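You operate a simulated robot arm through the tools that you are given. There is no shell and no other tool. Be economical: measure what you need, move in short steps, check, and stop when the job is done.

You are at the controls of a simulated robot arm. One attempt, no reset.

TASK
Leak-check the blue pick tip on the spigot block with the medium reference device.
Fine: fit the tip on the spigot, lay the device on its cup, vacuum on till 60 kPa or more, off again, device back; the tip stays on the spigot.
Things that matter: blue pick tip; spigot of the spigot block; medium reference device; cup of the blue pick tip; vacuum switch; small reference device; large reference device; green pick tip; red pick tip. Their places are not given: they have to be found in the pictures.

Only the result counts: the job must be done as asked and must still hold three seconds after the hand-in. Knocking over, shifting, dropping, spilling or breaking anything else fails it.

THE ROBOT
A 7-joint arm with a two-finger parallel gripper, fixed in place. Base frame: the origin is at the foot of the arm, x ahead of it, y to its left, z up; the work surface is at about z = 3. Units: mm, rad, N and s.
With the tool pointing down near the work surface it reaches from about 240 to 620 mm from the base axis. Its first joint turns from -1.152 to 1.152 rad. Payload 2.6 kg.
The TCP is the grasp point between the finger pads, 30 mm short of the fingertips. In the tool frame z runs along the fingers and y along their closing line. Largest opening 94 mm; finger width 28, thickness 10; the body of the gripper, 50 by 96 mm, starts 55 mm behind the TCP.
Orientation is that of the tool frame in the base frame, as a unit quaternion [x, y, z, w]. With the fingers straight down and closing along the base's y, the tool's x points along the base's -x, its y along +y and its z along -z.

THE INTERFACE
- The arm moves only by the tool servo_tool. Its argument "steps" is a list that holds one entry, the list of rows, each a list of 7 numbers: the shift along the tool's x, y, z in mm, then the turn, a rotation vector about the tool's x, y, z in rad, then the opening, from 0 (shut) to 1 (fully open). In form: [[[tx, ty, tz, ax, ay, az, gripper], ...]]. A call has 1 to 20 rows; each row is the pose to reach, as a shift and turn from the pose commanded when the call began, along the tool's axes at that moment. A row lasts 0.2 s, in which the tool goes at most 50 mm and 0.15 rad; a call with a longer step from one row to the next is refused whole, and so is a gripper value outside its range. A pose out of reach is approached as far as the arm can. The call stops where the force on the tool passes 40 N (or 10 N more than at its start, if that is more) or the arm is blocked; 0.2 s more then pass. The fingers move at their own pace (about 72 mm/s each) and stop on an object; they squeeze with about 43 N. The grip force told is the motor's: it shows also when the fingers shut on nothing. Time passes only in rows, and 0.2 s behind the last, so rows that repeat a pose let the fingers close. It gives the time, the measured TCP pose, the force on the tool (base axes), the opening and the grip force at its end, in the units of the frame above (readings bear some noise).
- Cameras (640 x 400 px; columns grow to the right, rows downward): "scene" is fixed at [66.3, 446.9, 551.9]; the picture's right is [-0.55, -0.84, 0.00], its down [-0.56, 0.37, -0.74] and it looks along [0.62, -0.41, -0.67] (base axes); focal length 332 px, centre (320, 200). "wrist" rides on the gripper at [-37, 0, -58] in the tool frame; the picture's right is [0.00, -1.00, 0.00], its down [0.97, 0.00, -0.24] and it looks along [0.24, 0.00, 0.97] (tool axes); focal length 218 px, centre (320, 200).
- grab_frame(camera): a new picture of that camera. It takes no simulated time.
- probe_pixels(camera, pixels): for up to 12 pixels [column, row] of the newest picture of that camera ("zoom" is the newest enlarged one), the place [x, y, z] in the base frame of the surface seen there, good to about 3 mm, but the place of the scene camera against the robot may be out by one fixed shift of up to 25 mm in any direction. It takes no simulated time.
- close_up(camera, box): a new picture of the part [left, top, right, bottom] of that camera's present view, enlarged. It takes no simulated time.
- hand_in(): hands the job in; it is judged then, once.

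Keep the steps short. Do not move on a guess: measure, check each grasp and each placing, and mend mistakes. In all there are 80 turns and 46 pictures (those below and enlarged ones count). Leave the gripper open and the arm clear of the work at the hand-in unless told otherwise, and finish with a single line.

The tools are called by a JSON object that holds its "op" and its "data". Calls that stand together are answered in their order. servo_tool: Moves the arm, as the interface text tells. Its arguments: {"type":"object","properties":{"steps":{"type":"array","items":{"type":"array","items":{"type":"array","items":{"type":"number"}}}}},"required":["steps"]} The other tools are called the same way: grab_frame (camera) takes a picture; probe_pixels (camera, pixels) gives the place of the surface under pixels of a picture; close_up (camera, box) takes an enlarged picture of a part of a camera's view; hand_in () hands the job in.

At the start:

```text
time: 0.0
eef_pos: [223.1, 272.2, 321.1]
orientation: [0.0, 1.0, 0.0, 0.0]
contact_force: [-0.4, 0.3, 0.0]
finger_gap: 94.1
grasp_force: 0.1
```

scene: 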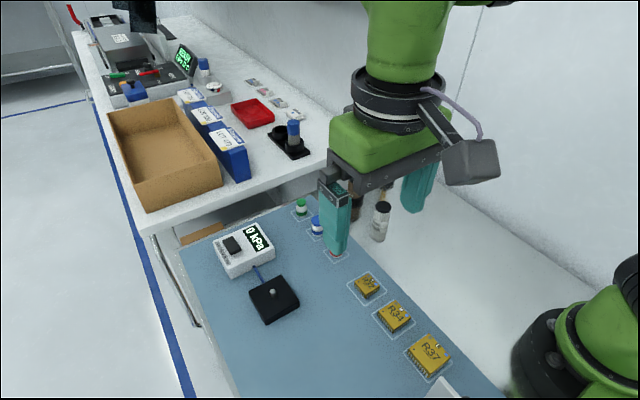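
wrist: 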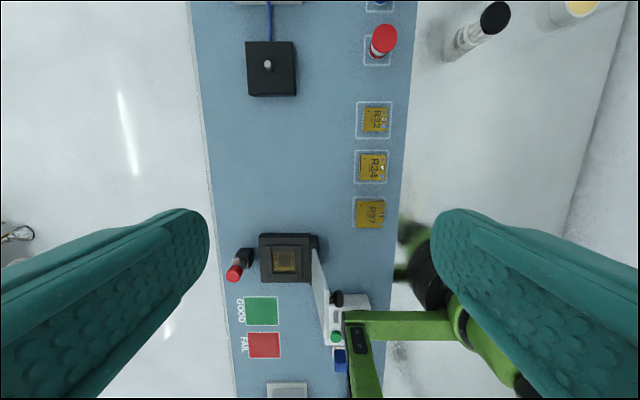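

I see the gauge box and black spigot block in the scene picture, with the tips and devices R32/R34/R37 beside them. First I'll enlarge the work area.

{"op": "close_up", "data": {"camera": "scene", "box": [200, 180, 360, 340]}}

{"op": "close_up", "data": {"camera": "scene", "box": [330, 250, 490, 400]}}

```text
2.50 times, centred on (280, 260) of scene
```

zoom: 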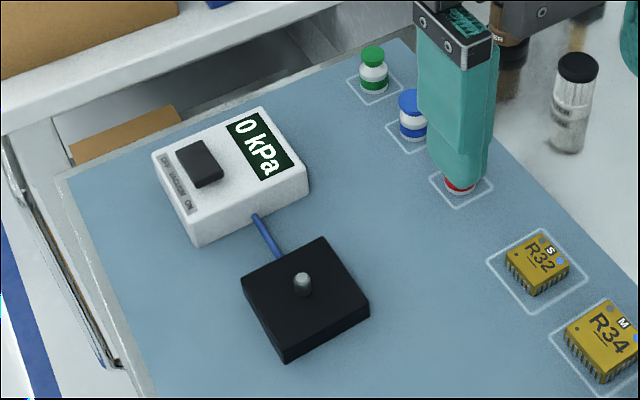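

```text
2.67 times, centred on (410, 325) of scene
```

zoom: 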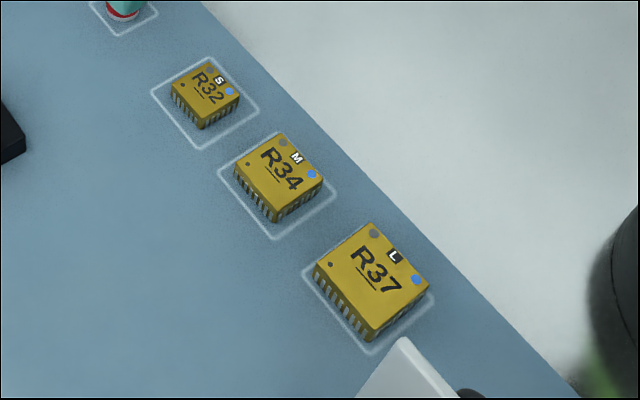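

R34 carries the "M", so it is the medium device. Next I'll probe the same landmarks in both cameras to get the scene offset.

{"op": "probe_pixels", "data": {"camera": "wrist", "pixels": [[372, 167], [375, 120], [370, 213], [268, 64], [252, 45], [290, 45], [252, 90], [290, 90], [384, 33], [300, 150]]}}

{"op": "grab_frame", "data": {"camera": "scene"}}

{"op": "probe_pixels", "data": {"camera": "scene", "pixels": [[395, 316], [367, 286], [429, 354], [272, 291], [302, 201], [316, 219], [232, 244], [275, 300], [265, 325], [300, 299], [280, 275], [250, 293]]}}

```text
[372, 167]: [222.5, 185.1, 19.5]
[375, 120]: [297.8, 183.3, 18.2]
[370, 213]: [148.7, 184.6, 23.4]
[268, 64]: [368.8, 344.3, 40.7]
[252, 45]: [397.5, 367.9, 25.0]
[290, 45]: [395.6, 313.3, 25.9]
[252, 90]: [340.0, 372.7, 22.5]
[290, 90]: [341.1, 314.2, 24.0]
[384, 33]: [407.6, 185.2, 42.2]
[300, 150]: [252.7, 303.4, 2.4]
```

```text
41 pictures are left
```

scene: 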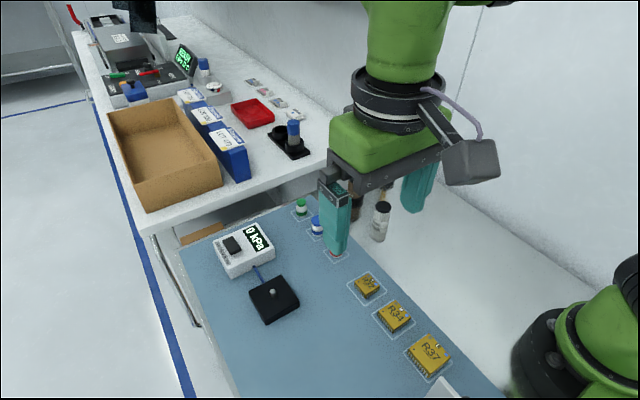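

```text
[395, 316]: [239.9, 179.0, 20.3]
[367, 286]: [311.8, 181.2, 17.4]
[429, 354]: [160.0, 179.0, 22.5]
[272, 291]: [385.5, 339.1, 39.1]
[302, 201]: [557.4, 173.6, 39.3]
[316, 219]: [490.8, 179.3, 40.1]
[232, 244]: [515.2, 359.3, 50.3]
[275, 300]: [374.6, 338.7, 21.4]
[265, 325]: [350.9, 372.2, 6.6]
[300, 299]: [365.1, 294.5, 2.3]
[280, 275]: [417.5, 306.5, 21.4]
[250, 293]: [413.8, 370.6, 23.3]
```

The scene offset is about (+15, −5, 0), so the blue tip is near (475, 184). I'll move above the middle of the area for a good wrist view.

{"op": "servo_tool", "data": {"steps": [[[-45, 0, 0, 0, 0, 0, 1], [-90, 0, 0, 0, 0, 0, 1], [-135, 0, 10, 0, 0, 0, 1], [-175, 0, 30, 0, 0, 0, 1], [-200, 0, 50, 0, 0, 0, 1], [-200, 0, 50, 0, 0, 0, 1]]]}}

{"op": "grab_frame", "data": {"camera": "wrist"}}

```text
time: 1.4
eef_pos: [424.4, 271.3, 269.8]
orientation: [0.0, 1.0, 0.0, -0.001]
contact_force: [0.3, -0.2, 0.4]
finger_gap: 93.9
grasp_force: 0.1
```

```text
40 pictures are left
```

wrist: 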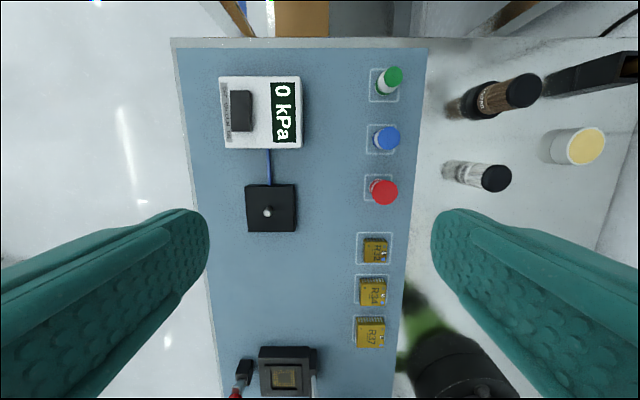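

{"op": "close_up", "data": {"camera": "wrist", "box": [200, 60, 320, 240]}}

{"op": "close_up", "data": {"camera": "wrist", "box": [340, 60, 430, 210]}}

{"op": "probe_pixels", "data": {"camera": "wrist", "pixels": [[386, 138], [378, 139], [394, 138], [384, 192], [240, 98], [240, 112], [240, 125], [268, 213], [258, 195], [290, 225], [260, 82], [372, 292]]}}

```text
2.22 times, centred on (260, 150) of wrist
```

zoom: 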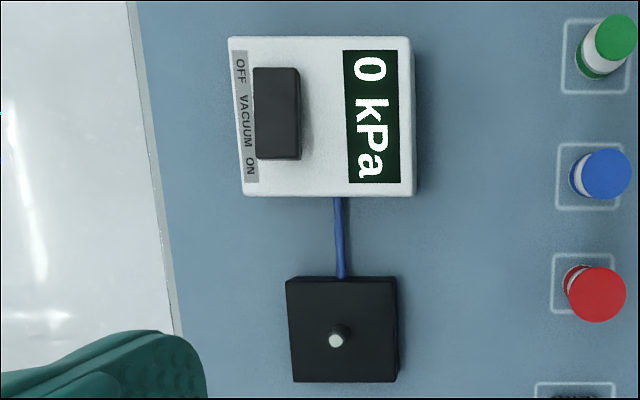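

```text
2.67 times, centred on (385, 135) of wrist
```

zoom: 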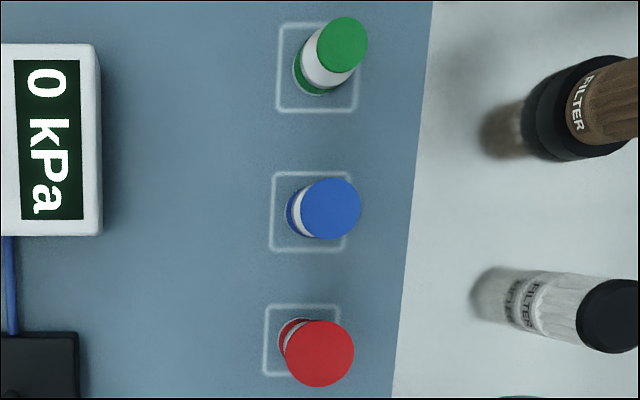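

```text
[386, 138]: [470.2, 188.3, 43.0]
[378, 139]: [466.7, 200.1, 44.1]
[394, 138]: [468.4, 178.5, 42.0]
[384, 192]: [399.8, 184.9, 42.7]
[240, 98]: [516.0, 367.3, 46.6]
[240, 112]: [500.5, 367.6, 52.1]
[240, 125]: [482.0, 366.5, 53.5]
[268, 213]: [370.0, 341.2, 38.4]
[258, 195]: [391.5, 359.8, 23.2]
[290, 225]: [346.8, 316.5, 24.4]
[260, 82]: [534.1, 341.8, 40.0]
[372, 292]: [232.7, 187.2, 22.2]
```

The rocker's OFF end is at far x (516, 367) and pressed low. The ON end is nearer, at (482, 367), and raised. The blue tip is at about (469, 187). I'll move above it at z≈120 for a close view.

{"op": "servo_tool", "data": {"steps": [[[-15, -28, 20, 0, 0, 0, 1], [-30, -56, 50, 0, 0, 0, 1], [-45, -84, 80, 0, 0, 0, 1], [-45, -84, 120, 0, 0, 0, 1], [-45, -84, 150, 0, 0, 0, 1], [-45, -84, 150, 0, 0, 0, 1]]]}}

{"op": "grab_frame", "data": {"camera": "wrist"}}

{"op": "close_up", "data": {"camera": "scene", "box": [270, 180, 370, 260]}}

```text
time: 2.8
eef_pos: [466.7, 188.2, 119.2]
orientation: [0.0, 1.0, 0.001, 0.0]
contact_force: [0.0, 0.4, 0.7]
finger_gap: 93.9
grasp_force: 0.0
```

```text
37 pictures are left
```

wrist: 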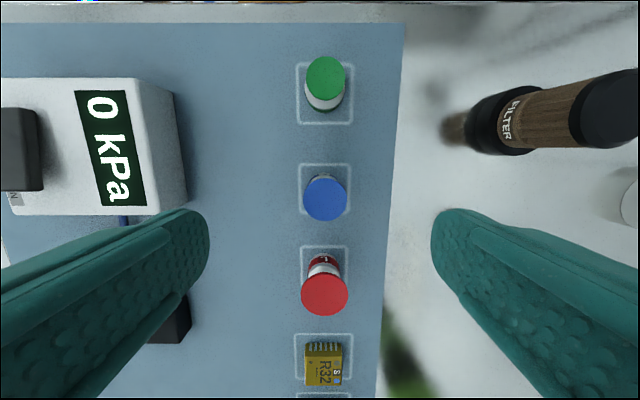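

```text
5.00 times, centred on (320, 220) of scene
```

zoom: 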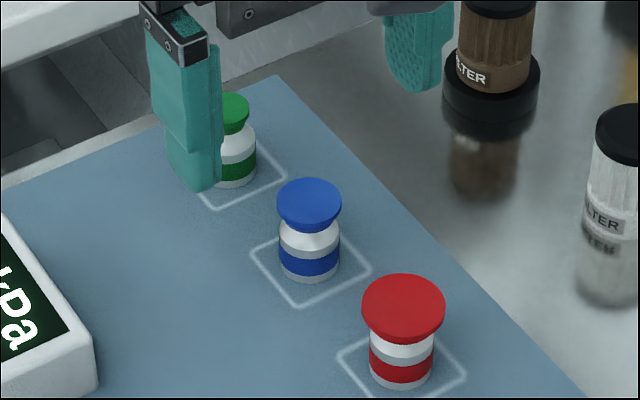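

The blue disc is centred at pixel (325, 199), which works out to (470.5, 185) with a cup about 28 mm across. I'll line up and descend open to z≈38.

{"op": "servo_tool", "data": {"steps": [[[-3.5, -3, 15, 0, 0, 0, 1], [-3.5, -3, 35, 0, 0, 0, 1], [-3.5, -3, 55, 0, 0, 0, 1], [-3.5, -3, 70, 0, 0, 0, 1], [-3.5, -3, 81, 0, 0, 0, 1], [-3.5, -3, 81, 0, 0, 0, 1]]]}}

{"op": "grab_frame", "data": {"camera": "wrist"}}

```text
time: 4.2
eef_pos: [470.3, 183.2, 40.6]
orientation: [0.0, 1.0, 0.0, 0.0]
contact_force: [0.4, 0.2, -0.3]
finger_gap: 94.2
grasp_force: 0.2
```

```text
35 pictures are left
```

wrist: 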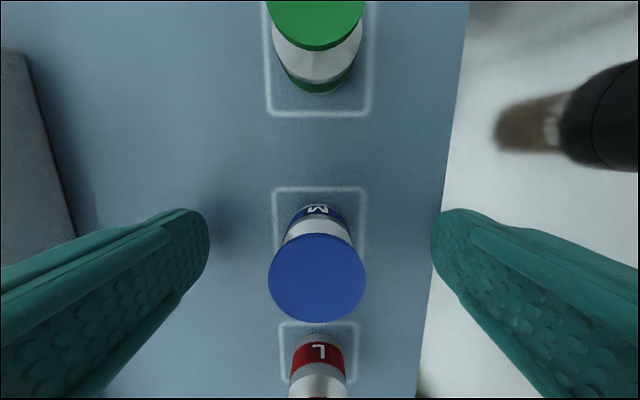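

The disc is centred between the fingers to within about 1 mm. Closing on the tip now.

{"op": "servo_tool", "data": {"steps": [[[0, 0.7, 0, 0, 0, 0, 0.6], [0, 0.7, 0, 0, 0, 0, 0.3], [0, 0.7, 0, 0, 0, 0, 0.2], [0, 0.7, 0, 0, 0, 0, 0.2], [0, 0.7, 0, 0, 0, 0, 0.2], [0, 0.7, 0, 0, 0, 0, 0.2]]]}}

{"op": "grab_frame", "data": {"camera": "wrist"}}

```text
time: 5.6
eef_pos: [471.1, 185.3, 39.4]
orientation: [0.0, 1.0, 0.0, 0.0]
contact_force: [0.5, -0.1, 0.4]
finger_gap: 25.5
grasp_force: 42.6
```

```text
34 pictures are left
```

wrist: 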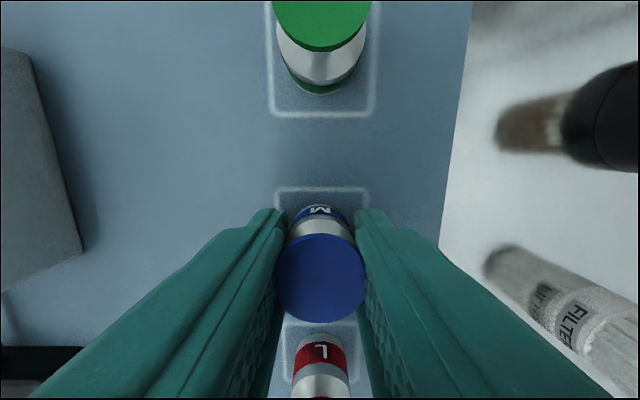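

The tip is gripped with a gap of 25.5 mm. I'll lift it and move so the camera sits straight above the spigot.

{"op": "servo_tool", "data": {"steps": [[[0, 0, -10, 0, 0, 0, 0.2], [0, 0, -30, 0, 0, 0, 0.2], [0, 0, -50, 0, 0, 0, 0.2], [0, 0, -70, 0, 0, 0, 0.2], [25, 28, -70, 0, 0, 0, 0.2], [50, 56, -70, 0, 0, 0, 0.2], [75, 84, -70, 0, 0, 0, 0.2], [100, 112, -70, 0, 0, 0, 0.2], [125, 139, -70, 0, 0, 0, 0.2], [141.6, 157.1, -70, 0, 0, 0, 0.2], [141.6, 157.1, -70, 0, 0, 0, 0.2], [141.6, 157.1, -70, 0, 0, 0, 0.2]]]}}

{"op": "grab_frame", "data": {"camera": "wrist"}}

{"op": "close_up", "data": {"camera": "scene", "box": [200, 180, 360, 340]}}

```text
time: 8.2
eef_pos: [329.6, 344.7, 110.1]
orientation: [0.0, 1.0, 0.0, 0.0]
contact_force: [-0.6, 0.2, 0.5]
finger_gap: 25.6
grasp_force: 43.0
```

```text
33 pictures are left
```

wrist: 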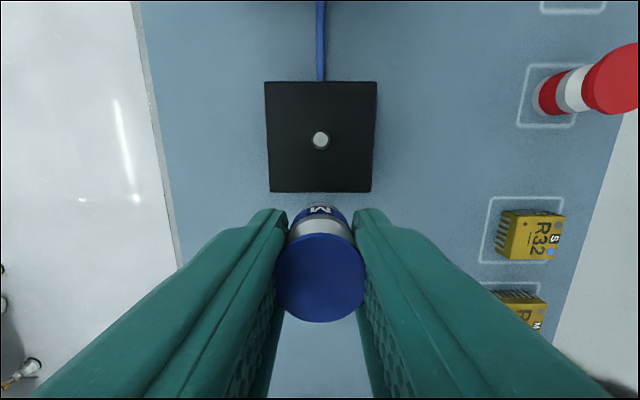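

```text
2.50 times, centred on (280, 260) of scene
```

zoom: 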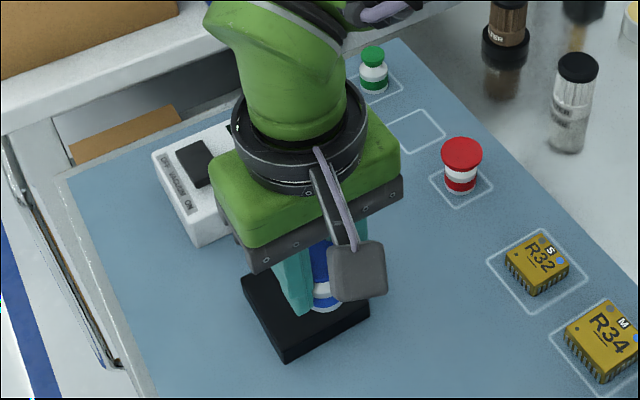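

{"op": "close_up", "data": {"camera": "wrist", "box": [270, 80, 370, 330]}}

{"op": "probe_pixels", "data": {"camera": "wrist", "pixels": [[320, 140], [320, 139], [321, 141], [319, 278], [319, 250], [319, 300], [300, 100], [345, 180]]}}

```text
1.60 times, centred on (320, 205) of wrist
```

zoom: 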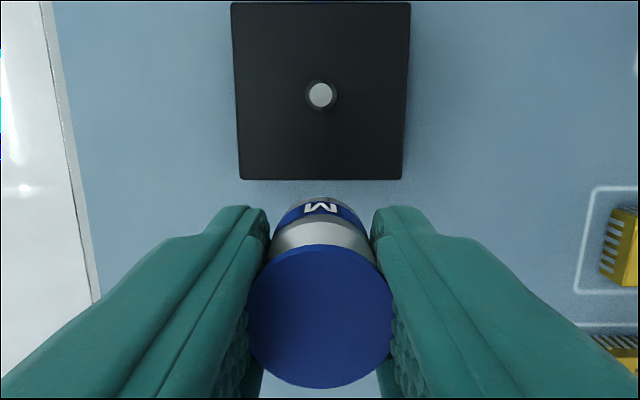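

```text
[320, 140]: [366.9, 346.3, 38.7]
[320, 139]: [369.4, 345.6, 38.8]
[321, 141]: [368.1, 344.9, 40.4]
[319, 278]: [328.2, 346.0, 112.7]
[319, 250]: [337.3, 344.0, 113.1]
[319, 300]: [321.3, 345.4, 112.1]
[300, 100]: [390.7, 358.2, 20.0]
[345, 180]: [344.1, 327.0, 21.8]
```

The spigot is about 40.2 mm ahead of the held tip and in line in y. I'll move over it and lower to just above the spigot top.

{"op": "servo_tool", "data": {"steps": [[[-15, -0.3, 0, 0, 0, 0, 0.2], [-30, -0.3, 0, 0, 0, 0, 0.2], [-40.2, -0.3, 0, 0, 0, 0, 0.2], [-40.2, -0.3, 10, 0, 0, 0, 0.2], [-40.2, -0.3, 20, 0, 0, 0, 0.2], [-40.2, -0.3, 30, 0, 0, 0, 0.2], [-40.2, -0.3, 30, 0, 0, 0, 0.2]]]}}

{"op": "close_up", "data": {"camera": "scene", "box": [220, 230, 320, 330]}}

```text
time: 9.8
eef_pos: [370.7, 342.1, 80.4]
orientation: [-0.001, 1.0, 0.0, 0.0]
contact_force: [0.6, -0.1, -0.4]
finger_gap: 25.0
grasp_force: 42.8
```

```text
4.00 times, centred on (270, 280) of scene
```

zoom: 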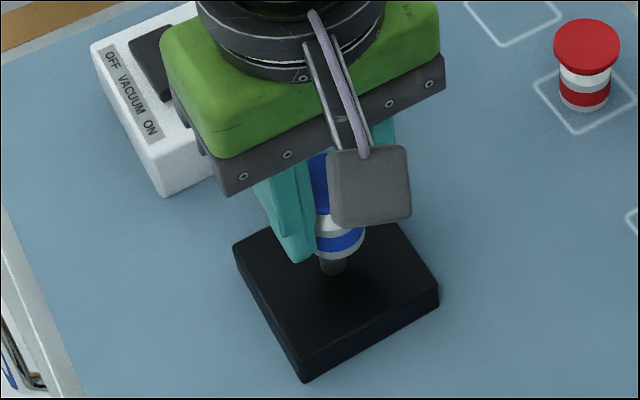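

The spigot might be slightly off relative to the tip bottom, so I'll zoom further to check.

{"op": "close_up", "data": {"camera": "scene", "box": [285, 275, 325, 300]}}

{"op": "close_up", "data": {"camera": "scene", "box": [265, 275, 325, 312]}}

{"op": "close_up", "data": {"camera": "wrist", "box": [260, 160, 380, 235]}}

```text
16.00 times, centred on (305, 288) of scene
```

zoom: 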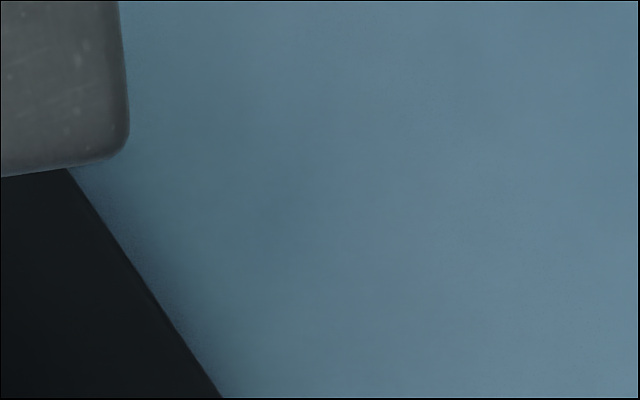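

```text
10.67 times, centred on (295, 294) of scene
```

zoom: 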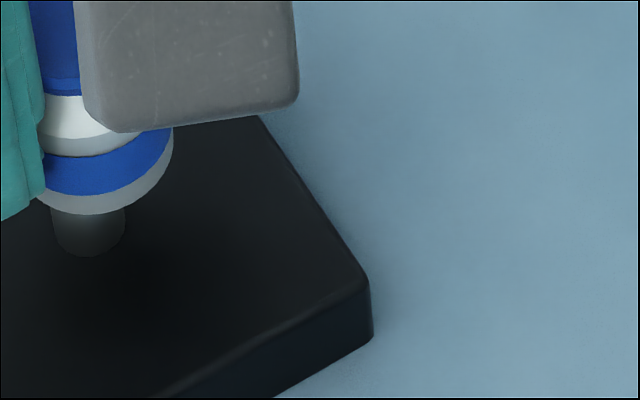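

```text
5.33 times, centred on (320, 198) of wrist
```

zoom: 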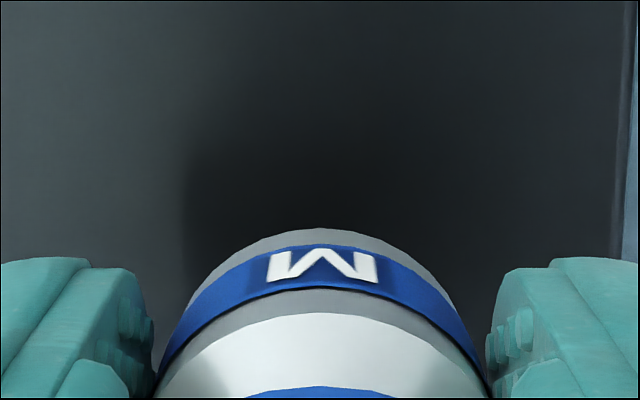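

The alignment looks within about 1 mm. I'll lower gently, watching the force.

{"op": "servo_tool", "data": {"steps": [[[0, 0, 2, 0, 0, 0, 0.2], [0, 0, 4, 0, 0, 0, 0.2], [0, 0, 6, 0, 0, 0, 0.2], [0, 0, 7, 0, 0, 0, 0.2], [0, 0, 8, 0, 0, 0, 0.2], [0, 0, 8, 0, 0, 0, 0.2]]]}}

```text
time: 11.2
eef_pos: [370.1, 343.4, 73.0]
orientation: [-0.001, 1.0, 0.002, 0.0]
contact_force: [4.0, 5.2, 5.0]
finger_gap: 25.5
grasp_force: 42.8
```

The force is about (+4, +5, +5) N, so the spigot is entering but pushing toward +x and +y. I'll correct by that much and keep lowering.

{"op": "servo_tool", "data": {"steps": [[[-0.5, 0.6, 0, 0, 0, 0, 0.2], [-0.7, 0.9, 1, 0, 0, 0, 0.2], [-0.7, 0.9, 2, 0, 0, 0, 0.2], [-0.7, 0.9, 3, 0, 0, 0, 0.2], [-0.7, 0.9, 3, 0, 0, 0, 0.2]]]}}

```text
time: 12.4
eef_pos: [369.2, 342.9, 68.0]
orientation: [-0.001, 1.0, 0.001, 0.0]
contact_force: [2.9, 9.8, 1.9]
finger_gap: 25.3
grasp_force: 42.9
```

Still +9.8 N in y, with z low. I'll shift +y by another millimetre and check.

{"op": "servo_tool", "data": {"steps": [[[-0.3, 0.5, 0, 0, 0, 0, 0.2], [-0.5, 1.0, 0, 0, 0, 0, 0.2], [-0.5, 1.0, 0, 0, 0, 0, 0.2]]]}}

{"op": "close_up", "data": {"camera": "scene", "box": [265, 270, 325, 307]}}

```text
time: 13.2
eef_pos: [370.5, 343.6, 69.2]
orientation: [0.0, 1.0, -0.001, -0.001]
contact_force: [-2.2, 3.4, 0.4]
finger_gap: 25.1
grasp_force: 43.0
```

```text
10.67 times, centred on (295, 288) of scene
```

zoom: 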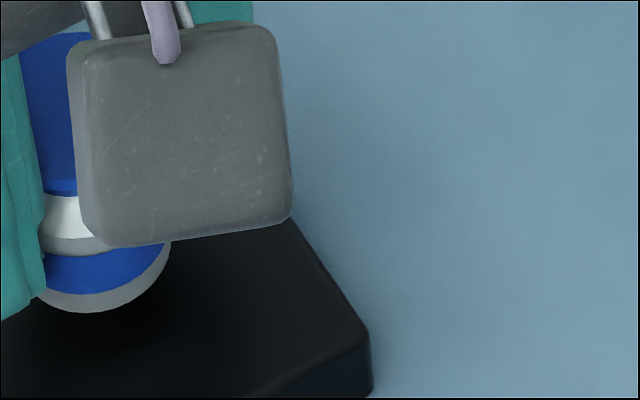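

The forces have fallen and the tip is over the spigot. Lowering on until it seats.

{"op": "servo_tool", "data": {"steps": [[[0.2, 0.4, 2, 0, 0, 0, 0.2], [0.2, 0.4, 4, 0, 0, 0, 0.2], [0.2, 0.4, 6, 0, 0, 0, 0.2], [0.2, 0.4, 7, 0, 0, 0, 0.2], [0.2, 0.4, 8, 0, 0, 0, 0.2], [0.2, 0.4, 9, 0, 0, 0, 0.2], [0.2, 0.4, 9, 0, 0, 0, 0.2]]]}}

```text
time: 14.8
eef_pos: [370.3, 344.4, 60.7]
orientation: [0.0, 1.0, 0.001, 0.0]
contact_force: [-0.4, -0.6, -0.1]
finger_gap: 25.5
grasp_force: 43.2
```

Free sliding with almost no force at z≈60. I'll keep going in 1 mm rows until it meets the block.

{"op": "servo_tool", "data": {"steps": [[[0, 0, 1, 0, 0, 0, 0.2], [0, 0, 2, 0, 0, 0, 0.2], [0, 0, 3, 0, 0, 0, 0.2], [0, 0, 3, 0, 0, 0, 0.2]]]}}

{"op": "close_up", "data": {"camera": "scene", "box": [255, 270, 325, 315]}}

```text
time: 15.8
eef_pos: [372.2, 346.1, 59.4]
orientation: [0.0, 1.0, 0.001, 0.002]
contact_force: [-8.4, -5.0, 27.2]
finger_gap: 25.3
grasp_force: 43.1
```

```text
8.89 times, centred on (290, 292) of scene
```

zoom: 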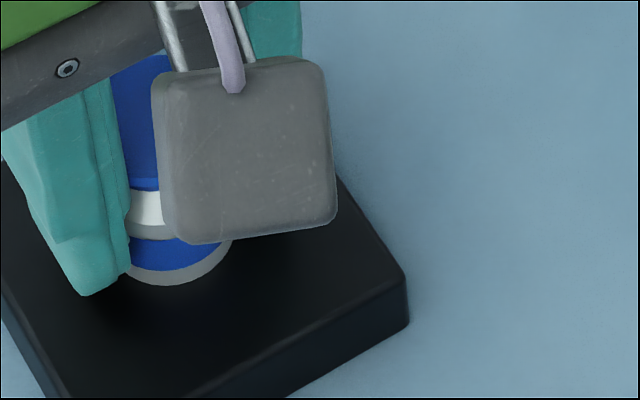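

27 N upward at z≈59, so the tip rests on the block. I'll release it, rise, and check.

{"op": "servo_tool", "data": {"steps": [[[0, 0, -1, 0, 0, 0, 0.25], [0, 0, -1, 0, 0, 0, 0.4], [0, 0, -1, 0, 0, 0, 0.6], [0, 0, -1, 0, 0, 0, 0.8], [0, 0, -20, 0, 0, 0, 0.8], [0, 0, -40, 0, 0, 0, 0.8], [0, 0, -60, 0, 0, 0, 0.8], [0, 0, -60, 0, 0, 0, 0.8]]]}}

{"op": "grab_frame", "data": {"camera": "wrist"}}

{"op": "close_up", "data": {"camera": "scene", "box": [235, 250, 315, 330]}}

```text
time: 17.6
eef_pos: [372.0, 345.9, 116.8]
orientation: [-0.001, 1.0, 0.001, 0.0]
contact_force: [0.4, -0.5, 0.5]
finger_gap: 75.1
grasp_force: 0.1
```

```text
24 pictures are left
```

wrist: 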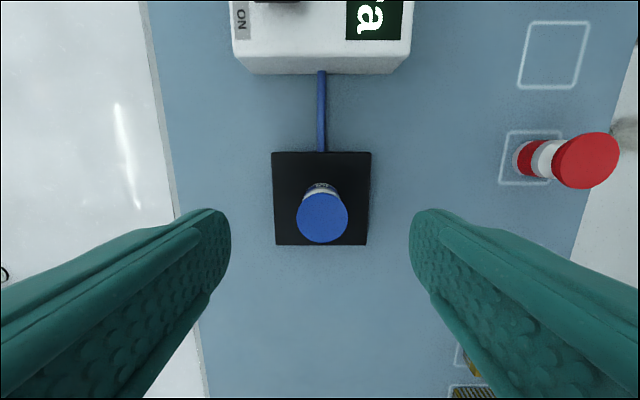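

```text
5.00 times, centred on (275, 290) of scene
```

zoom: 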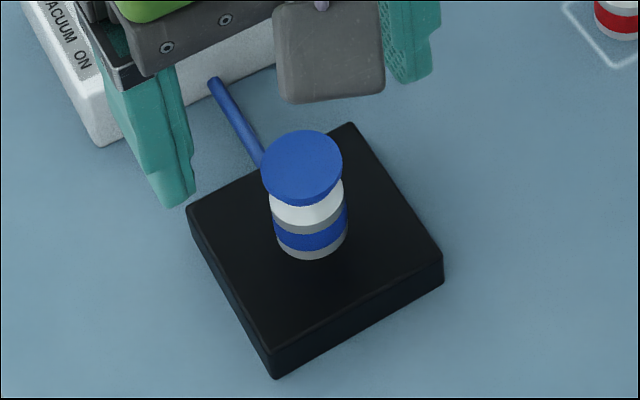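

The tip is seated upright, with its cup at about (370.5, 344.3, 62). Next I'll go above device R34.

{"op": "servo_tool", "data": {"steps": [[[24, -26, -13, 0, 0, 0, 0.8], [48, -52, -13, 0, 0, 0, 0.8], [72, -78, -13, 0, 0, 0, 0.8], [96, -104, -13, 0, 0, 0, 0.8], [120, -130, -13, 0, 0, 0, 0.8], [143, -158, -13, 0, 0, 0, 0.8], [143, -158, -13, 0, 0, 0, 0.8]]]}}

{"op": "grab_frame", "data": {"camera": "wrist"}}

```text
time: 19.2
eef_pos: [225.4, 186.3, 130.7]
orientation: [-0.001, 1.0, 0.0, 0.0]
contact_force: [0.2, 0.7, -0.2]
finger_gap: 74.9
grasp_force: 0.0
```

```text
22 pictures are left
```

wrist: 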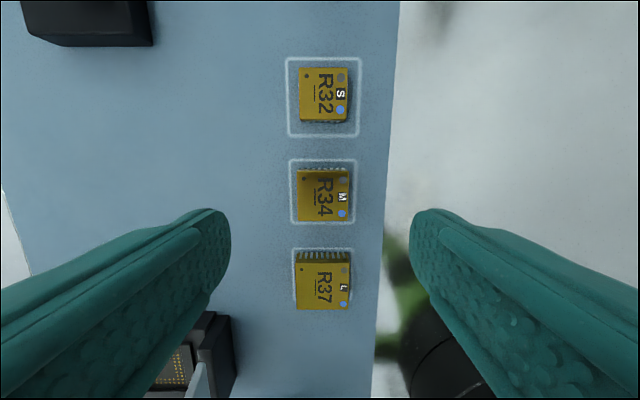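

R34's top is centred at pixel (323, 195.5), which gives (227.2, 184.6), about 41 mm across. Its leads are on the ±x sides, so I can grip along y. I'll enlarge to check its rotation.

{"op": "close_up", "data": {"camera": "wrist", "box": [270, 150, 380, 240]}}

{"op": "probe_pixels", "data": {"camera": "wrist", "pixels": [[323, 195], [300, 195], [345, 195], [323, 174], [323, 217], [323, 167], [295, 195], [353, 195]]}}

```text
4.44 times, centred on (325, 195) of wrist
```

zoom: 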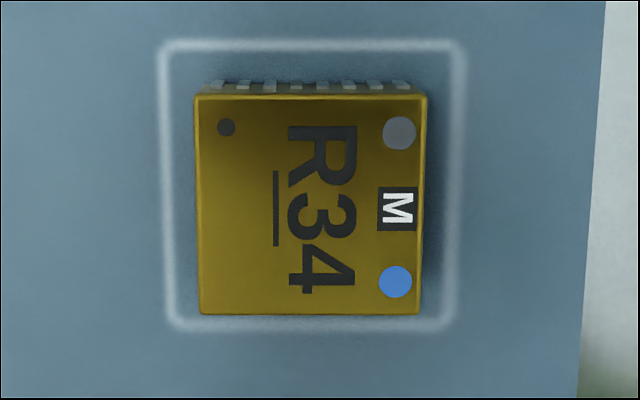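

```text
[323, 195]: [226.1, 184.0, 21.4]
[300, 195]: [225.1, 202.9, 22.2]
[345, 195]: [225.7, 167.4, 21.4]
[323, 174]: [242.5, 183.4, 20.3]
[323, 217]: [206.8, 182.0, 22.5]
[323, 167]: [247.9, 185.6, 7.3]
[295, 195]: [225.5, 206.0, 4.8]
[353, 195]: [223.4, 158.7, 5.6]
```

The device is square to the axes, with its centre at (226.7, 184.7). I'll descend with open fingers to z≈36.5.

{"op": "servo_tool", "data": {"steps": [[[1.5, -2.3, 20, 0, 0, 0, 0.8], [1.5, -2.3, 45, 0, 0, 0, 0.8], [1.5, -2.3, 65, 0, 0, 0, 0.8], [1.5, -2.3, 80, 0, 0, 0, 0.8], [1.5, -2.3, 90, 0, 0, 0, 0.8], [1.5, -2.3, 93.6, 0, 0, 0, 0.8], [1.5, -2.3, 93.6, 0, 0, 0, 0.8]]]}}

{"op": "grab_frame", "data": {"camera": "wrist"}}

```text
time: 20.8
eef_pos: [226.3, 183.9, 35.7]
orientation: [0.0, 1.0, 0.0, 0.0]
contact_force: [0.3, 0.6, 1.4]
finger_gap: 75.2
grasp_force: 0.1
```

```text
20 pictures are left
```

wrist: 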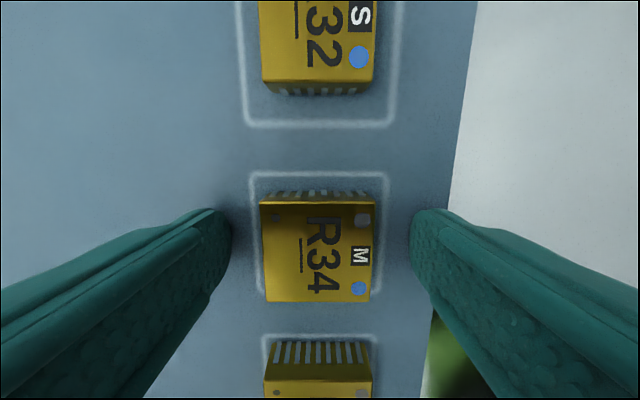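

It is centred to within 1 mm. Closing.

{"op": "servo_tool", "data": {"steps": [[[0, 0.7, 0, 0, 0, 0, 0.6], [0, 0.7, 0, 0, 0, 0, 0.45], [0, 0.7, 0, 0, 0, 0, 0.35], [0, 0.7, 0, 0, 0, 0, 0.35], [0, 0.7, 0, 0, 0, 0, 0.35]]]}}

```text
time: 22.0
eef_pos: [226.6, 184.7, 36.1]
orientation: [0.0, 1.0, 0.001, 0.0]
contact_force: [-0.1, -0.1, 0.4]
finger_gap: 40.9
grasp_force: 43.2
```

The device is gripped at 40.9 mm. I'll lift it, carry it over the cup, and stop a little above.

{"op": "servo_tool", "data": {"steps": [[[0, 0, -15, 0, 0, 0, 0.35], [0, 0, -45, 0, 0, 0, 0.35], [0, 0, -83.5, 0, 0, 0, 0.35], [-24, 26, -83.5, 0, 0, 0, 0.35], [-48, 52, -83.5, 0, 0, 0, 0.35], [-72, 78, -83.5, 0, 0, 0, 0.35], [-96, 104, -83.5, 0, 0, 0, 0.35], [-120, 132, -83.5, 0, 0, 0, 0.35], [-143.8, 158.9, -83.5, 0, 0, 0, 0.35], [-143.8, 158.9, -75, 0, 0, 0, 0.35], [-143.8, 158.9, -66, 0, 0, 0, 0.35], [-143.8, 158.9, -66, 0, 0, 0, 0.35]]]}}

{"op": "close_up", "data": {"camera": "scene", "box": [235, 235, 325, 315]}}

```text
time: 24.6
eef_pos: [371.3, 345.4, 101.2]
orientation: [0.0, 1.0, 0.001, 0.0]
contact_force: [-0.7, 0.6, -0.5]
finger_gap: 40.9
grasp_force: 43.0
```

```text
5.00 times, centred on (280, 275) of scene
```

zoom: 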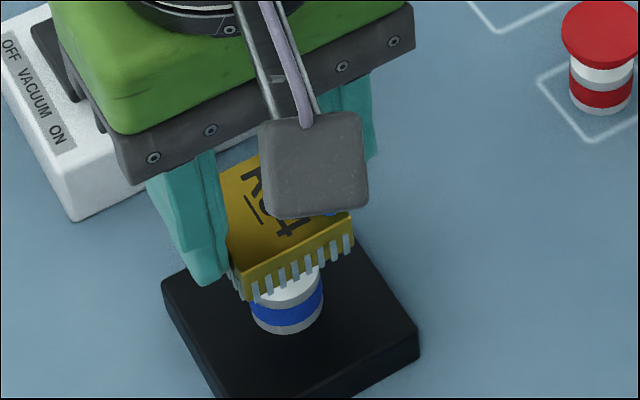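

The device is held flat above the cup with its leads hanging outside it. I'll lower slowly to feel for contact.

{"op": "servo_tool", "data": {"steps": [[[0, 0, 2, 0, 0, 0, 0.35], [0, 0, 4, 0, 0, 0, 0.35], [0, 0, 6, 0, 0, 0, 0.35], [0, 0, 6, 0, 0, 0, 0.35]]]}}

```text
time: 25.6
eef_pos: [370.9, 343.0, 96.0]
orientation: [0.0, 1.0, 0.001, 0.001]
contact_force: [1.1, -0.1, 0.7]
finger_gap: 40.8
grasp_force: 43.1
```

{"op": "servo_tool", "data": {"steps": [[[0, 0, 1, 0, 0, 0, 0.35], [0, 0, 2, 0, 0, 0, 0.35], [0, 0, 2.5, 0, 0, 0, 0.35], [0, 0, 2.5, 0, 0, 0, 0.35]]]}}

```text
time: 26.6
eef_pos: [370.0, 344.2, 96.0]
orientation: [-0.001, 1.0, 0.002, 0.002]
contact_force: [-2.3, -4.4, 27.2]
finger_gap: 40.8
grasp_force: 42.6
```

Contact is firm at 27 N. I'll ease back 1.5 mm to unload and read the force again before releasing.

{"op": "servo_tool", "data": {"steps": [[[0, 0, -1, 0, 0, 0, 0.35], [0, 0, -1.3, 0, 0, 0, 0.35], [0, 0, -1.3, 0, 0, 0, 0.35]]]}}

```text
time: 27.4
eef_pos: [370.4, 342.5, 94.7]
orientation: [-0.001, 1.0, 0.0, 0.0]
contact_force: [0.4, 3.5, 19.6]
finger_gap: 40.9
grasp_force: 42.6
```

{"op": "servo_tool", "data": {"steps": [[[0, 0, -0.7, 0, 0, 0, 0.35], [0, 0, -1.2, 0, 0, 0, 0.35], [0, 0, -1.2, 0, 0, 0, 0.35]]]}}

```text
time: 28.2
eef_pos: [370.1, 341.6, 95.4]
orientation: [0.0, 1.0, 0.0, 0.0]
contact_force: [1.4, 1.5, 6.2]
finger_gap: 40.8
grasp_force: 42.7
```

The load is down to 6 N, so the device rests lightly on the cup. I'll open the fingers slowly and rise.

{"op": "servo_tool", "data": {"steps": [[[0, 0, -0.3, 0, 0, 0, 0.46], [0, 0, -0.3, 0, 0, 0, 0.5], [0, 0, -0.3, 0, 0, 0, 0.6], [0, 0, -0.3, 0, 0, 0, 0.8], [0, 0, -0.3, 0, 0, 0, 0.8], [0, 0, -20, 0, 0, 0, 0.8], [0, 0, -40, 0, 0, 0, 0.8], [0, 0, -60, 0, 0, 0, 0.8], [0, 0, -60, 0, 0, 0, 0.8]]]}}

{"op": "grab_frame", "data": {"camera": "wrist"}}

{"op": "close_up", "data": {"camera": "scene", "box": [205, 215, 325, 315]}}

```text
time: 30.2
eef_pos: [369.3, 343.5, 157.1]
orientation: [-0.001, 1.0, 0.0, 0.0]
contact_force: [0.1, -0.1, 0.3]
finger_gap: 75.0
grasp_force: 0.0
```

```text
18 pictures are left
```

wrist: 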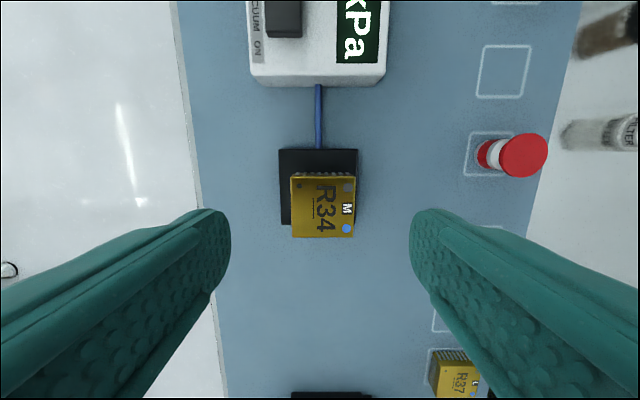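

```text
4.00 times, centred on (265, 265) of scene
```

zoom: 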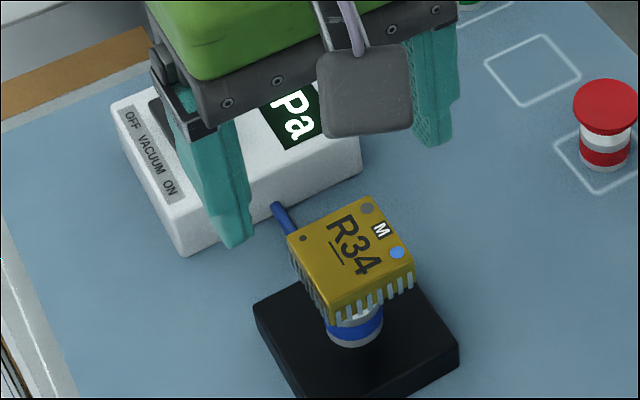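

The device rests flat on the cup. Next I'll close the fingers on the way to hover over the vacuum switch, then measure the rocker.

{"op": "servo_tool", "data": {"steps": [[[-25, 7, 0, 0, 0, 0, 0.5], [-50, 14, 0, 0, 0, 0, 0.2], [-80, 20.7, 0, 0, 0, 0, 0], [-80, 20.7, 0, 0, 0, 0, 0], [-80, 20.7, 0, 0, 0, 0, 0]]]}}

{"op": "close_up", "data": {"camera": "wrist", "box": [240, 60, 400, 280]}}

```text
time: 31.4
eef_pos: [449.1, 365.0, 153.9]
orientation: [0.0, 1.0, 0.0, 0.0]
contact_force: [0.1, 0.2, 0.3]
finger_gap: 0.0
grasp_force: 32.9
```

```text
1.82 times, centred on (320, 170) of wrist
```

zoom: 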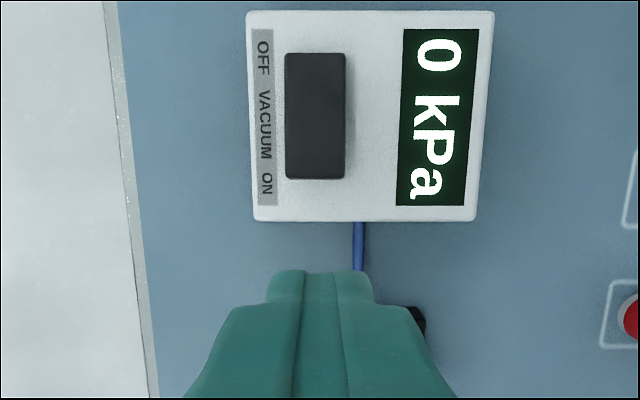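

{"op": "probe_pixels", "data": {"camera": "zoom", "pixels": [[315, 60], [315, 80], [315, 110], [315, 140], [315, 170], [290, 150], [340, 150], [370, 60], [370, 205], [320, 273]]}}

```text
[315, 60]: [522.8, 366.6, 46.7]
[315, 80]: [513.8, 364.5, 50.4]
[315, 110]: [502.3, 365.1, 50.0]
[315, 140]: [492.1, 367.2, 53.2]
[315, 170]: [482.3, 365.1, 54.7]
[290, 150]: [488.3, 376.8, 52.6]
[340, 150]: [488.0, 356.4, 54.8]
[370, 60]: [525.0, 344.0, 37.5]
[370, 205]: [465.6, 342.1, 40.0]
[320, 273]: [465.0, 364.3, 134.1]
```

The rocker spans x 479–526 with y≈366, and its ON end is raised to z≈55. I'll press there with closed fingertips, slowly.

{"op": "servo_tool", "data": {"steps": [[[-15, 1, 10, 0, 0, 0, 0], [-29, 1, 30, 0, 0, 0, 0], [-29, 1, 55, 0, 0, 0, 0], [-29, 1, 68, 0, 0, 0, 0], [-29, 1, 71, 0, 0, 0, 0], [-29, 1, 73, 0, 0, 0, 0], [-29, 1, 75, 0, 0, 0, 0], [-29, 1, 77, 0, 0, 0, 0]]]}}

{"op": "close_up", "data": {"camera": "scene", "box": [205, 205, 325, 315]}}

```text
time: 33.2
eef_pos: [478.3, 365.9, 80.9]
orientation: [0.0, 1.0, 0.0, 0.001]
contact_force: [-3.1, -1.5, 5.3]
finger_gap: 0.0
grasp_force: 33.2
```

```text
3.64 times, centred on (265, 260) of scene
```

zoom: 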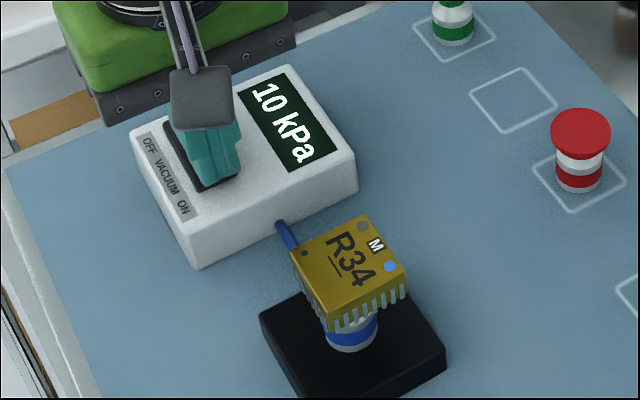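

The display shows 10 kPa, so the vacuum is on. I'll rise a bit and let time pass while it builds.

{"op": "servo_tool", "data": {"steps": [[[0, 0, -10, 0, 0, 0, 0], [0, 0, -30, 0, 0, 0, 0], [0, 0, -30, 0, 0, 0, 0], [0, 0, -30, 0, 0, 0, 0], [0, 0, -30, 0, 0, 0, 0], [0, 0, -30, 0, 0, 0, 0], [0, 0, -30, 0, 0, 0, 0], [0, 0, -30, 0, 0, 0, 0], [0, 0, -30, 0, 0, 0, 0], [0, 0, -30, 0, 0, 0, 0], [0, 0, -30, 0, 0, 0, 0], [0, 0, -30, 0, 0, 0, 0]]]}}

{"op": "close_up", "data": {"camera": "scene", "box": [205, 205, 325, 315]}}

```text
time: 35.8
eef_pos: [480.0, 364.8, 108.5]
orientation: [0.0, 1.0, -0.001, 0.0]
contact_force: [-0.1, -0.6, 0.0]
finger_gap: 0.0
grasp_force: 32.8
```

```text
3.64 times, centred on (265, 260) of scene
```

zoom: 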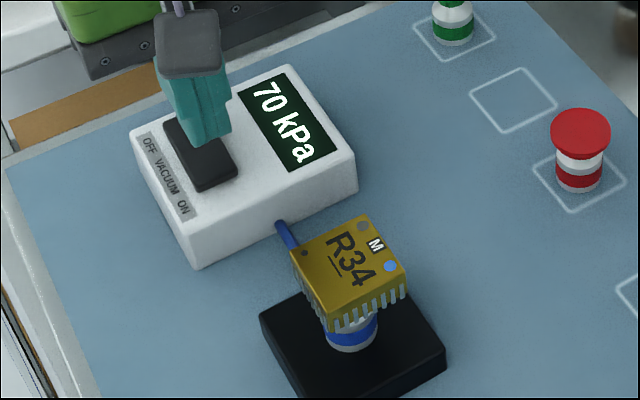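

70 kPa reached. To switch off I'll press the far (OFF) end. First I'll hover at x≈512, y≈358 to check reach.

{"op": "servo_tool", "data": {"steps": [[[-12, -3, 0, 0, 0, 0, 0], [-24, -6, 0, 0, 0, 0, 0], [-33, -8, 0, 0, 0, 0, 0], [-33, -8, 0, 0, 0, 0, 0]]]}}

```text
time: 36.8
eef_pos: [502.1, 354.6, 108.4]
orientation: [0.0, 1.0, 0.001, 0.0]
contact_force: [0.1, -0.3, -0.5]
finger_gap: 0.0
grasp_force: 33.1
out of reach, approached as far as the arm can: row 2, 3, 4
```

Vertical reach stops at about x=502. Instead I'll back off, rise, turn the gripper 90° and open it about 46 mm, so the outer finger reaches the OFF end while the inner one stays clear of the rocker.

{"op": "servo_tool", "data": {"steps": [[[10, 2, -15, 0, 0, 0, 0], [20, 4, -30, 0, 0, 0.1, 0], [24, 6, -40, 0, 0, 0.25, 0], [24, 6, -40, 0, 0, 0.4, 0], [24, 6, -40, 0, 0, 0.55, 0], [24, 6, -40, 0, 0, 0.7, 0], [24, 6, -40, 0, 0, 0.85, 0], [24, 6, -40, 0, 0, 1.0, 0], [24, 6, -40, 0, 0, 1.14, 0], [24, 6, -40, 0, 0, 1.28, 0.2], [24, 6, -40, 0, 0, 1.42, 0.49], [24, 6, -40, 0, 0, 1.5708, 0.49], [24, 6, -40, 0, 0, 1.5708, 0.49]]]}}

{"op": "grab_frame", "data": {"camera": "wrist"}}

```text
time: 39.6
eef_pos: [479.0, 363.2, 148.2]
orientation: [0.707, 0.707, -0.001, 0.001]
contact_force: [0.4, 0.7, -0.2]
finger_gap: 46.2
grasp_force: 0.0
```

```text
13 pictures are left
```

wrist: 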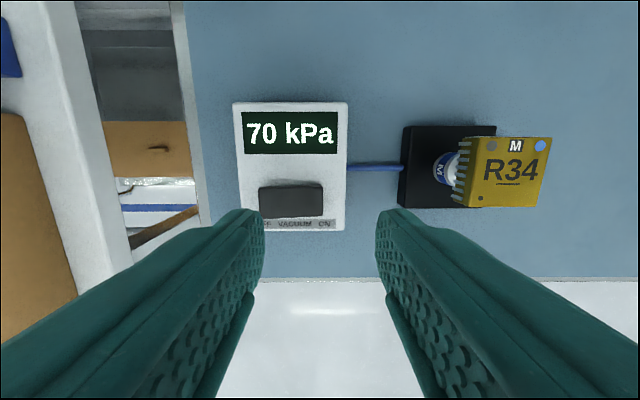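

The display still shows 70 kPa. The outer finger will sit at x≈514–524 if the TCP is at x≈491. I'll move there and press down slowly.

{"op": "servo_tool", "data": {"steps": [[[1, 6, 15, 0, 0, 0, 0.49], [2, 12, 35, 0, 0, 0, 0.49], [2, 12, 50, 0, 0, 0, 0.49], [2, 12, 58, 0, 0, 0, 0.49], [2, 12, 62, 0, 0, 0, 0.49], [2, 12, 65, 0, 0, 0, 0.49], [2, 12, 67, 0, 0, 0, 0.49], [2, 12, 67, 0, 0, 0, 0.49]]]}}

{"op": "close_up", "data": {"camera": "scene", "box": [205, 205, 325, 315]}}

```text
time: 41.4
eef_pos: [489.0, 364.3, 81.3]
orientation: [0.707, 0.707, -0.001, 0.0]
contact_force: [0.3, -0.2, -0.6]
finger_gap: 46.0
grasp_force: 0.0
```

```text
3.64 times, centred on (265, 260) of scene
```

zoom: 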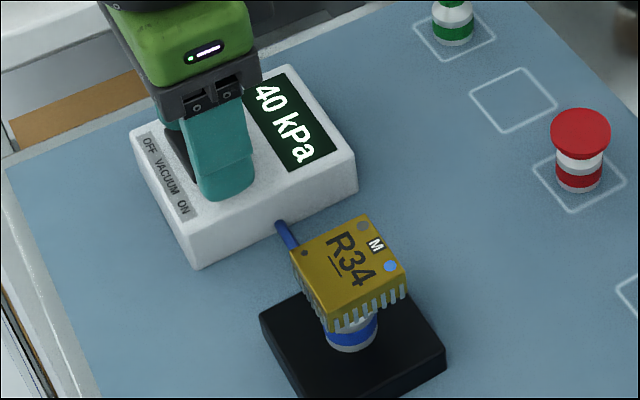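

The reading is falling (40 kPa), so the vacuum is off. I'll rise, turn the gripper back, and open it.

{"op": "servo_tool", "data": {"steps": [[[0, 0, -15, 0, 0, 0, 0.49], [0, 0, -40, 0, 0, 0, 0.49], [0, -10, -75, 0, 0, -0.1, 0.49], [0, -30, -75, 0, 0, -0.25, 0.49], [-5, -50, -75, 0, 0, -0.4, 0.49], [-10, -70, -75, 0, 0, -0.55, 0.49], [-15, -90, -75, 0, 0, -0.7, 0.6], [-20, -110, -75, 0, 0, -0.85, 0.8], [-22, -121, -75, 0, 0, -1.0, 0.8], [-22, -121, -75, 0, 0, -1.14, 0.8], [-22, -121, -75, 0, 0, -1.28, 0.8], [-22, -121, -75, 0, 0, -1.42, 0.8], [-22, -121, -75, 0, 0, -1.5708, 0.8], [-22, -121, -75, 0, 0, -1.5708, 0.8]]]}}

{"op": "grab_frame", "data": {"camera": "wrist"}}

{"op": "close_up", "data": {"camera": "scene", "box": [205, 205, 325, 315]}}

```text
time: 44.4
eef_pos: [370.3, 344.5, 156.2]
orientation: [-0.002, 1.0, 0.001, 0.0]
contact_force: [0.0, -0.1, 1.1]
finger_gap: 75.3
grasp_force: 0.0
```

```text
11 pictures are left
```

wrist: 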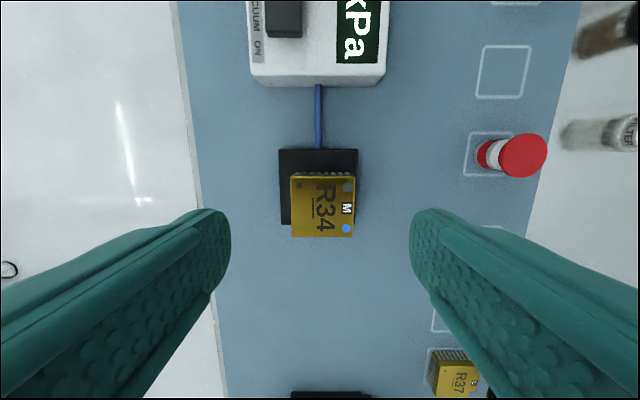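

```text
3.64 times, centred on (265, 260) of scene
```

zoom: 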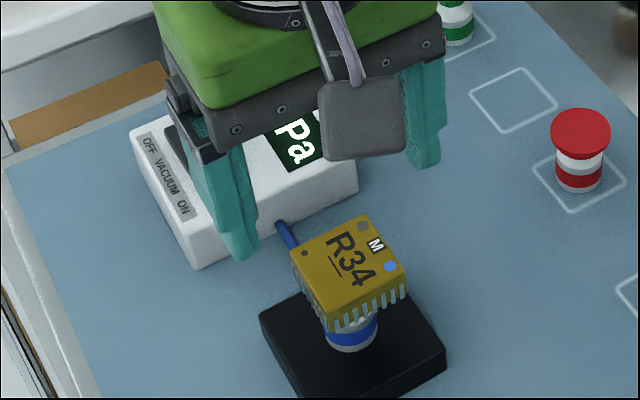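

The reading has fallen and the device looks unmoved. Its centre is at column 323, about 1.8 mm toward −y, so I'll centre there and descend to regrip.

{"op": "servo_tool", "data": {"steps": [[[0, -1.8, 15, 0, 0, 0, 0.8], [0, -1.8, 30, 0, 0, 0, 0.8], [0, -1.8, 45, 0, 0, 0, 0.8], [0, -1.8, 55, 0, 0, 0, 0.8], [0, -1.8, 60, 0, 0, 0, 0.8], [0, -1.8, 60, 0, 0, 0, 0.8]]]}}

{"op": "grab_frame", "data": {"camera": "wrist"}}

```text
time: 45.8
eef_pos: [369.2, 342.7, 95.2]
orientation: [0.0, 1.0, 0.0, 0.001]
contact_force: [-0.3, 0.0, -0.1]
finger_gap: 75.3
grasp_force: 0.0
```

```text
9 pictures are left
```

wrist: 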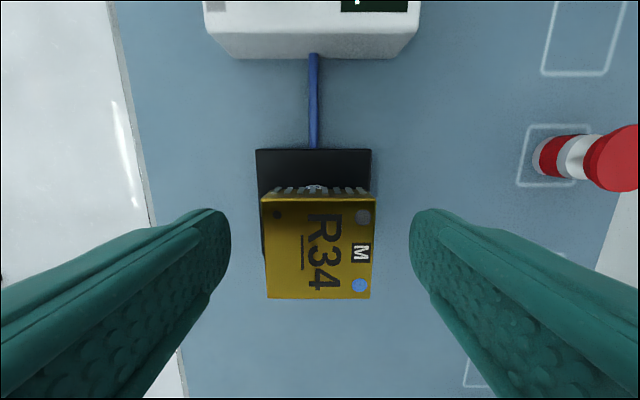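

The device is centred. Closing on it now.

{"op": "servo_tool", "data": {"steps": [[[0, 0.6, 0, 0, 0, 0, 0.6], [0, 0.6, 0, 0, 0, 0, 0.5], [0, 0.6, 0, 0, 0, 0, 0.42], [0, 0.6, 0, 0, 0, 0, 0.35], [0, 0.6, 0, 0, 0, 0, 0.35], [0, 0.6, 0, 0, 0, 0, 0.35]]]}}

```text
time: 47.2
eef_pos: [370.4, 342.1, 94.7]
orientation: [0.0, 1.0, 0.0, -0.001]
contact_force: [0.1, -0.2, -0.3]
finger_gap: 40.6
grasp_force: 43.1
```

Gripped at 40.6 mm. I'll lift slowly and check that the tip stays on the spigot.

{"op": "servo_tool", "data": {"steps": [[[0, 0, -2, 0, 0, 0, 0.35], [0, 0, -5, 0, 0, 0, 0.35], [0, 0, -10, 0, 0, 0, 0.35], [0, 0, -20, 0, 0, 0, 0.35], [0, 0, -35, 0, 0, 0, 0.35], [0, 0, -35, 0, 0, 0, 0.35]]]}}

{"op": "close_up", "data": {"camera": "scene", "box": [205, 205, 325, 315]}}

```text
time: 48.6
eef_pos: [369.7, 342.8, 132.0]
orientation: [-0.001, 1.0, 0.0, 0.0]
contact_force: [0.4, 0.3, 0.5]
finger_gap: 41.0
grasp_force: 43.0
```

```text
3.64 times, centred on (265, 260) of scene
```

zoom: 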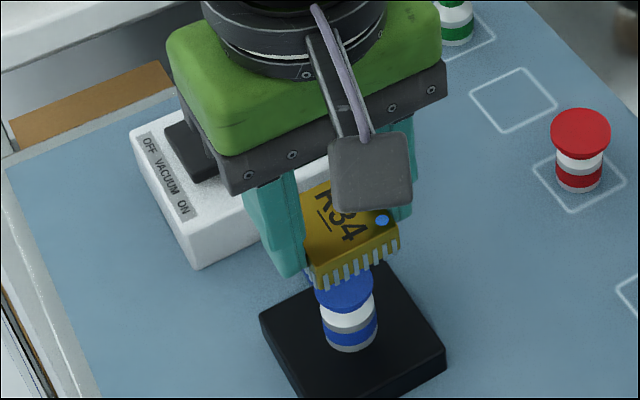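

The tip stays on the spigot and the device is held. Carrying it back over its outlined place.

{"op": "servo_tool", "data": {"steps": [[[24, -26, 0, 0, 0, 0, 0.35], [48, -52, 0, 0, 0, 0, 0.35], [72, -78, 0, 0, 0, 0, 0.35], [96, -104, 0, 0, 0, 0, 0.35], [120, -130, 0, 0, 0, 0, 0.35], [144.9, -157.7, 0, 0, 0, 0, 0.35], [144.9, -157.7, 30, 0, 0, 0, 0.35], [144.9, -157.7, 60, 0, 0, 0, 0.35], [144.9, -157.7, 75, 0, 0, 0, 0.35], [144.9, -157.7, 75, 0, 0, 0, 0.35]]]}}

{"op": "grab_frame", "data": {"camera": "wrist"}}

```text
time: 50.8
eef_pos: [225.2, 184.2, 56.2]
orientation: [-0.001, 1.0, 0.0, 0.0]
contact_force: [-0.1, -0.6, -0.4]
finger_gap: 40.7
grasp_force: 43.2
```

```text
7 pictures are left
```

wrist: 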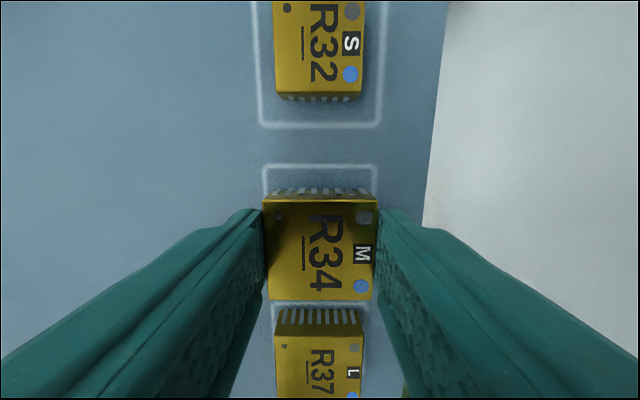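

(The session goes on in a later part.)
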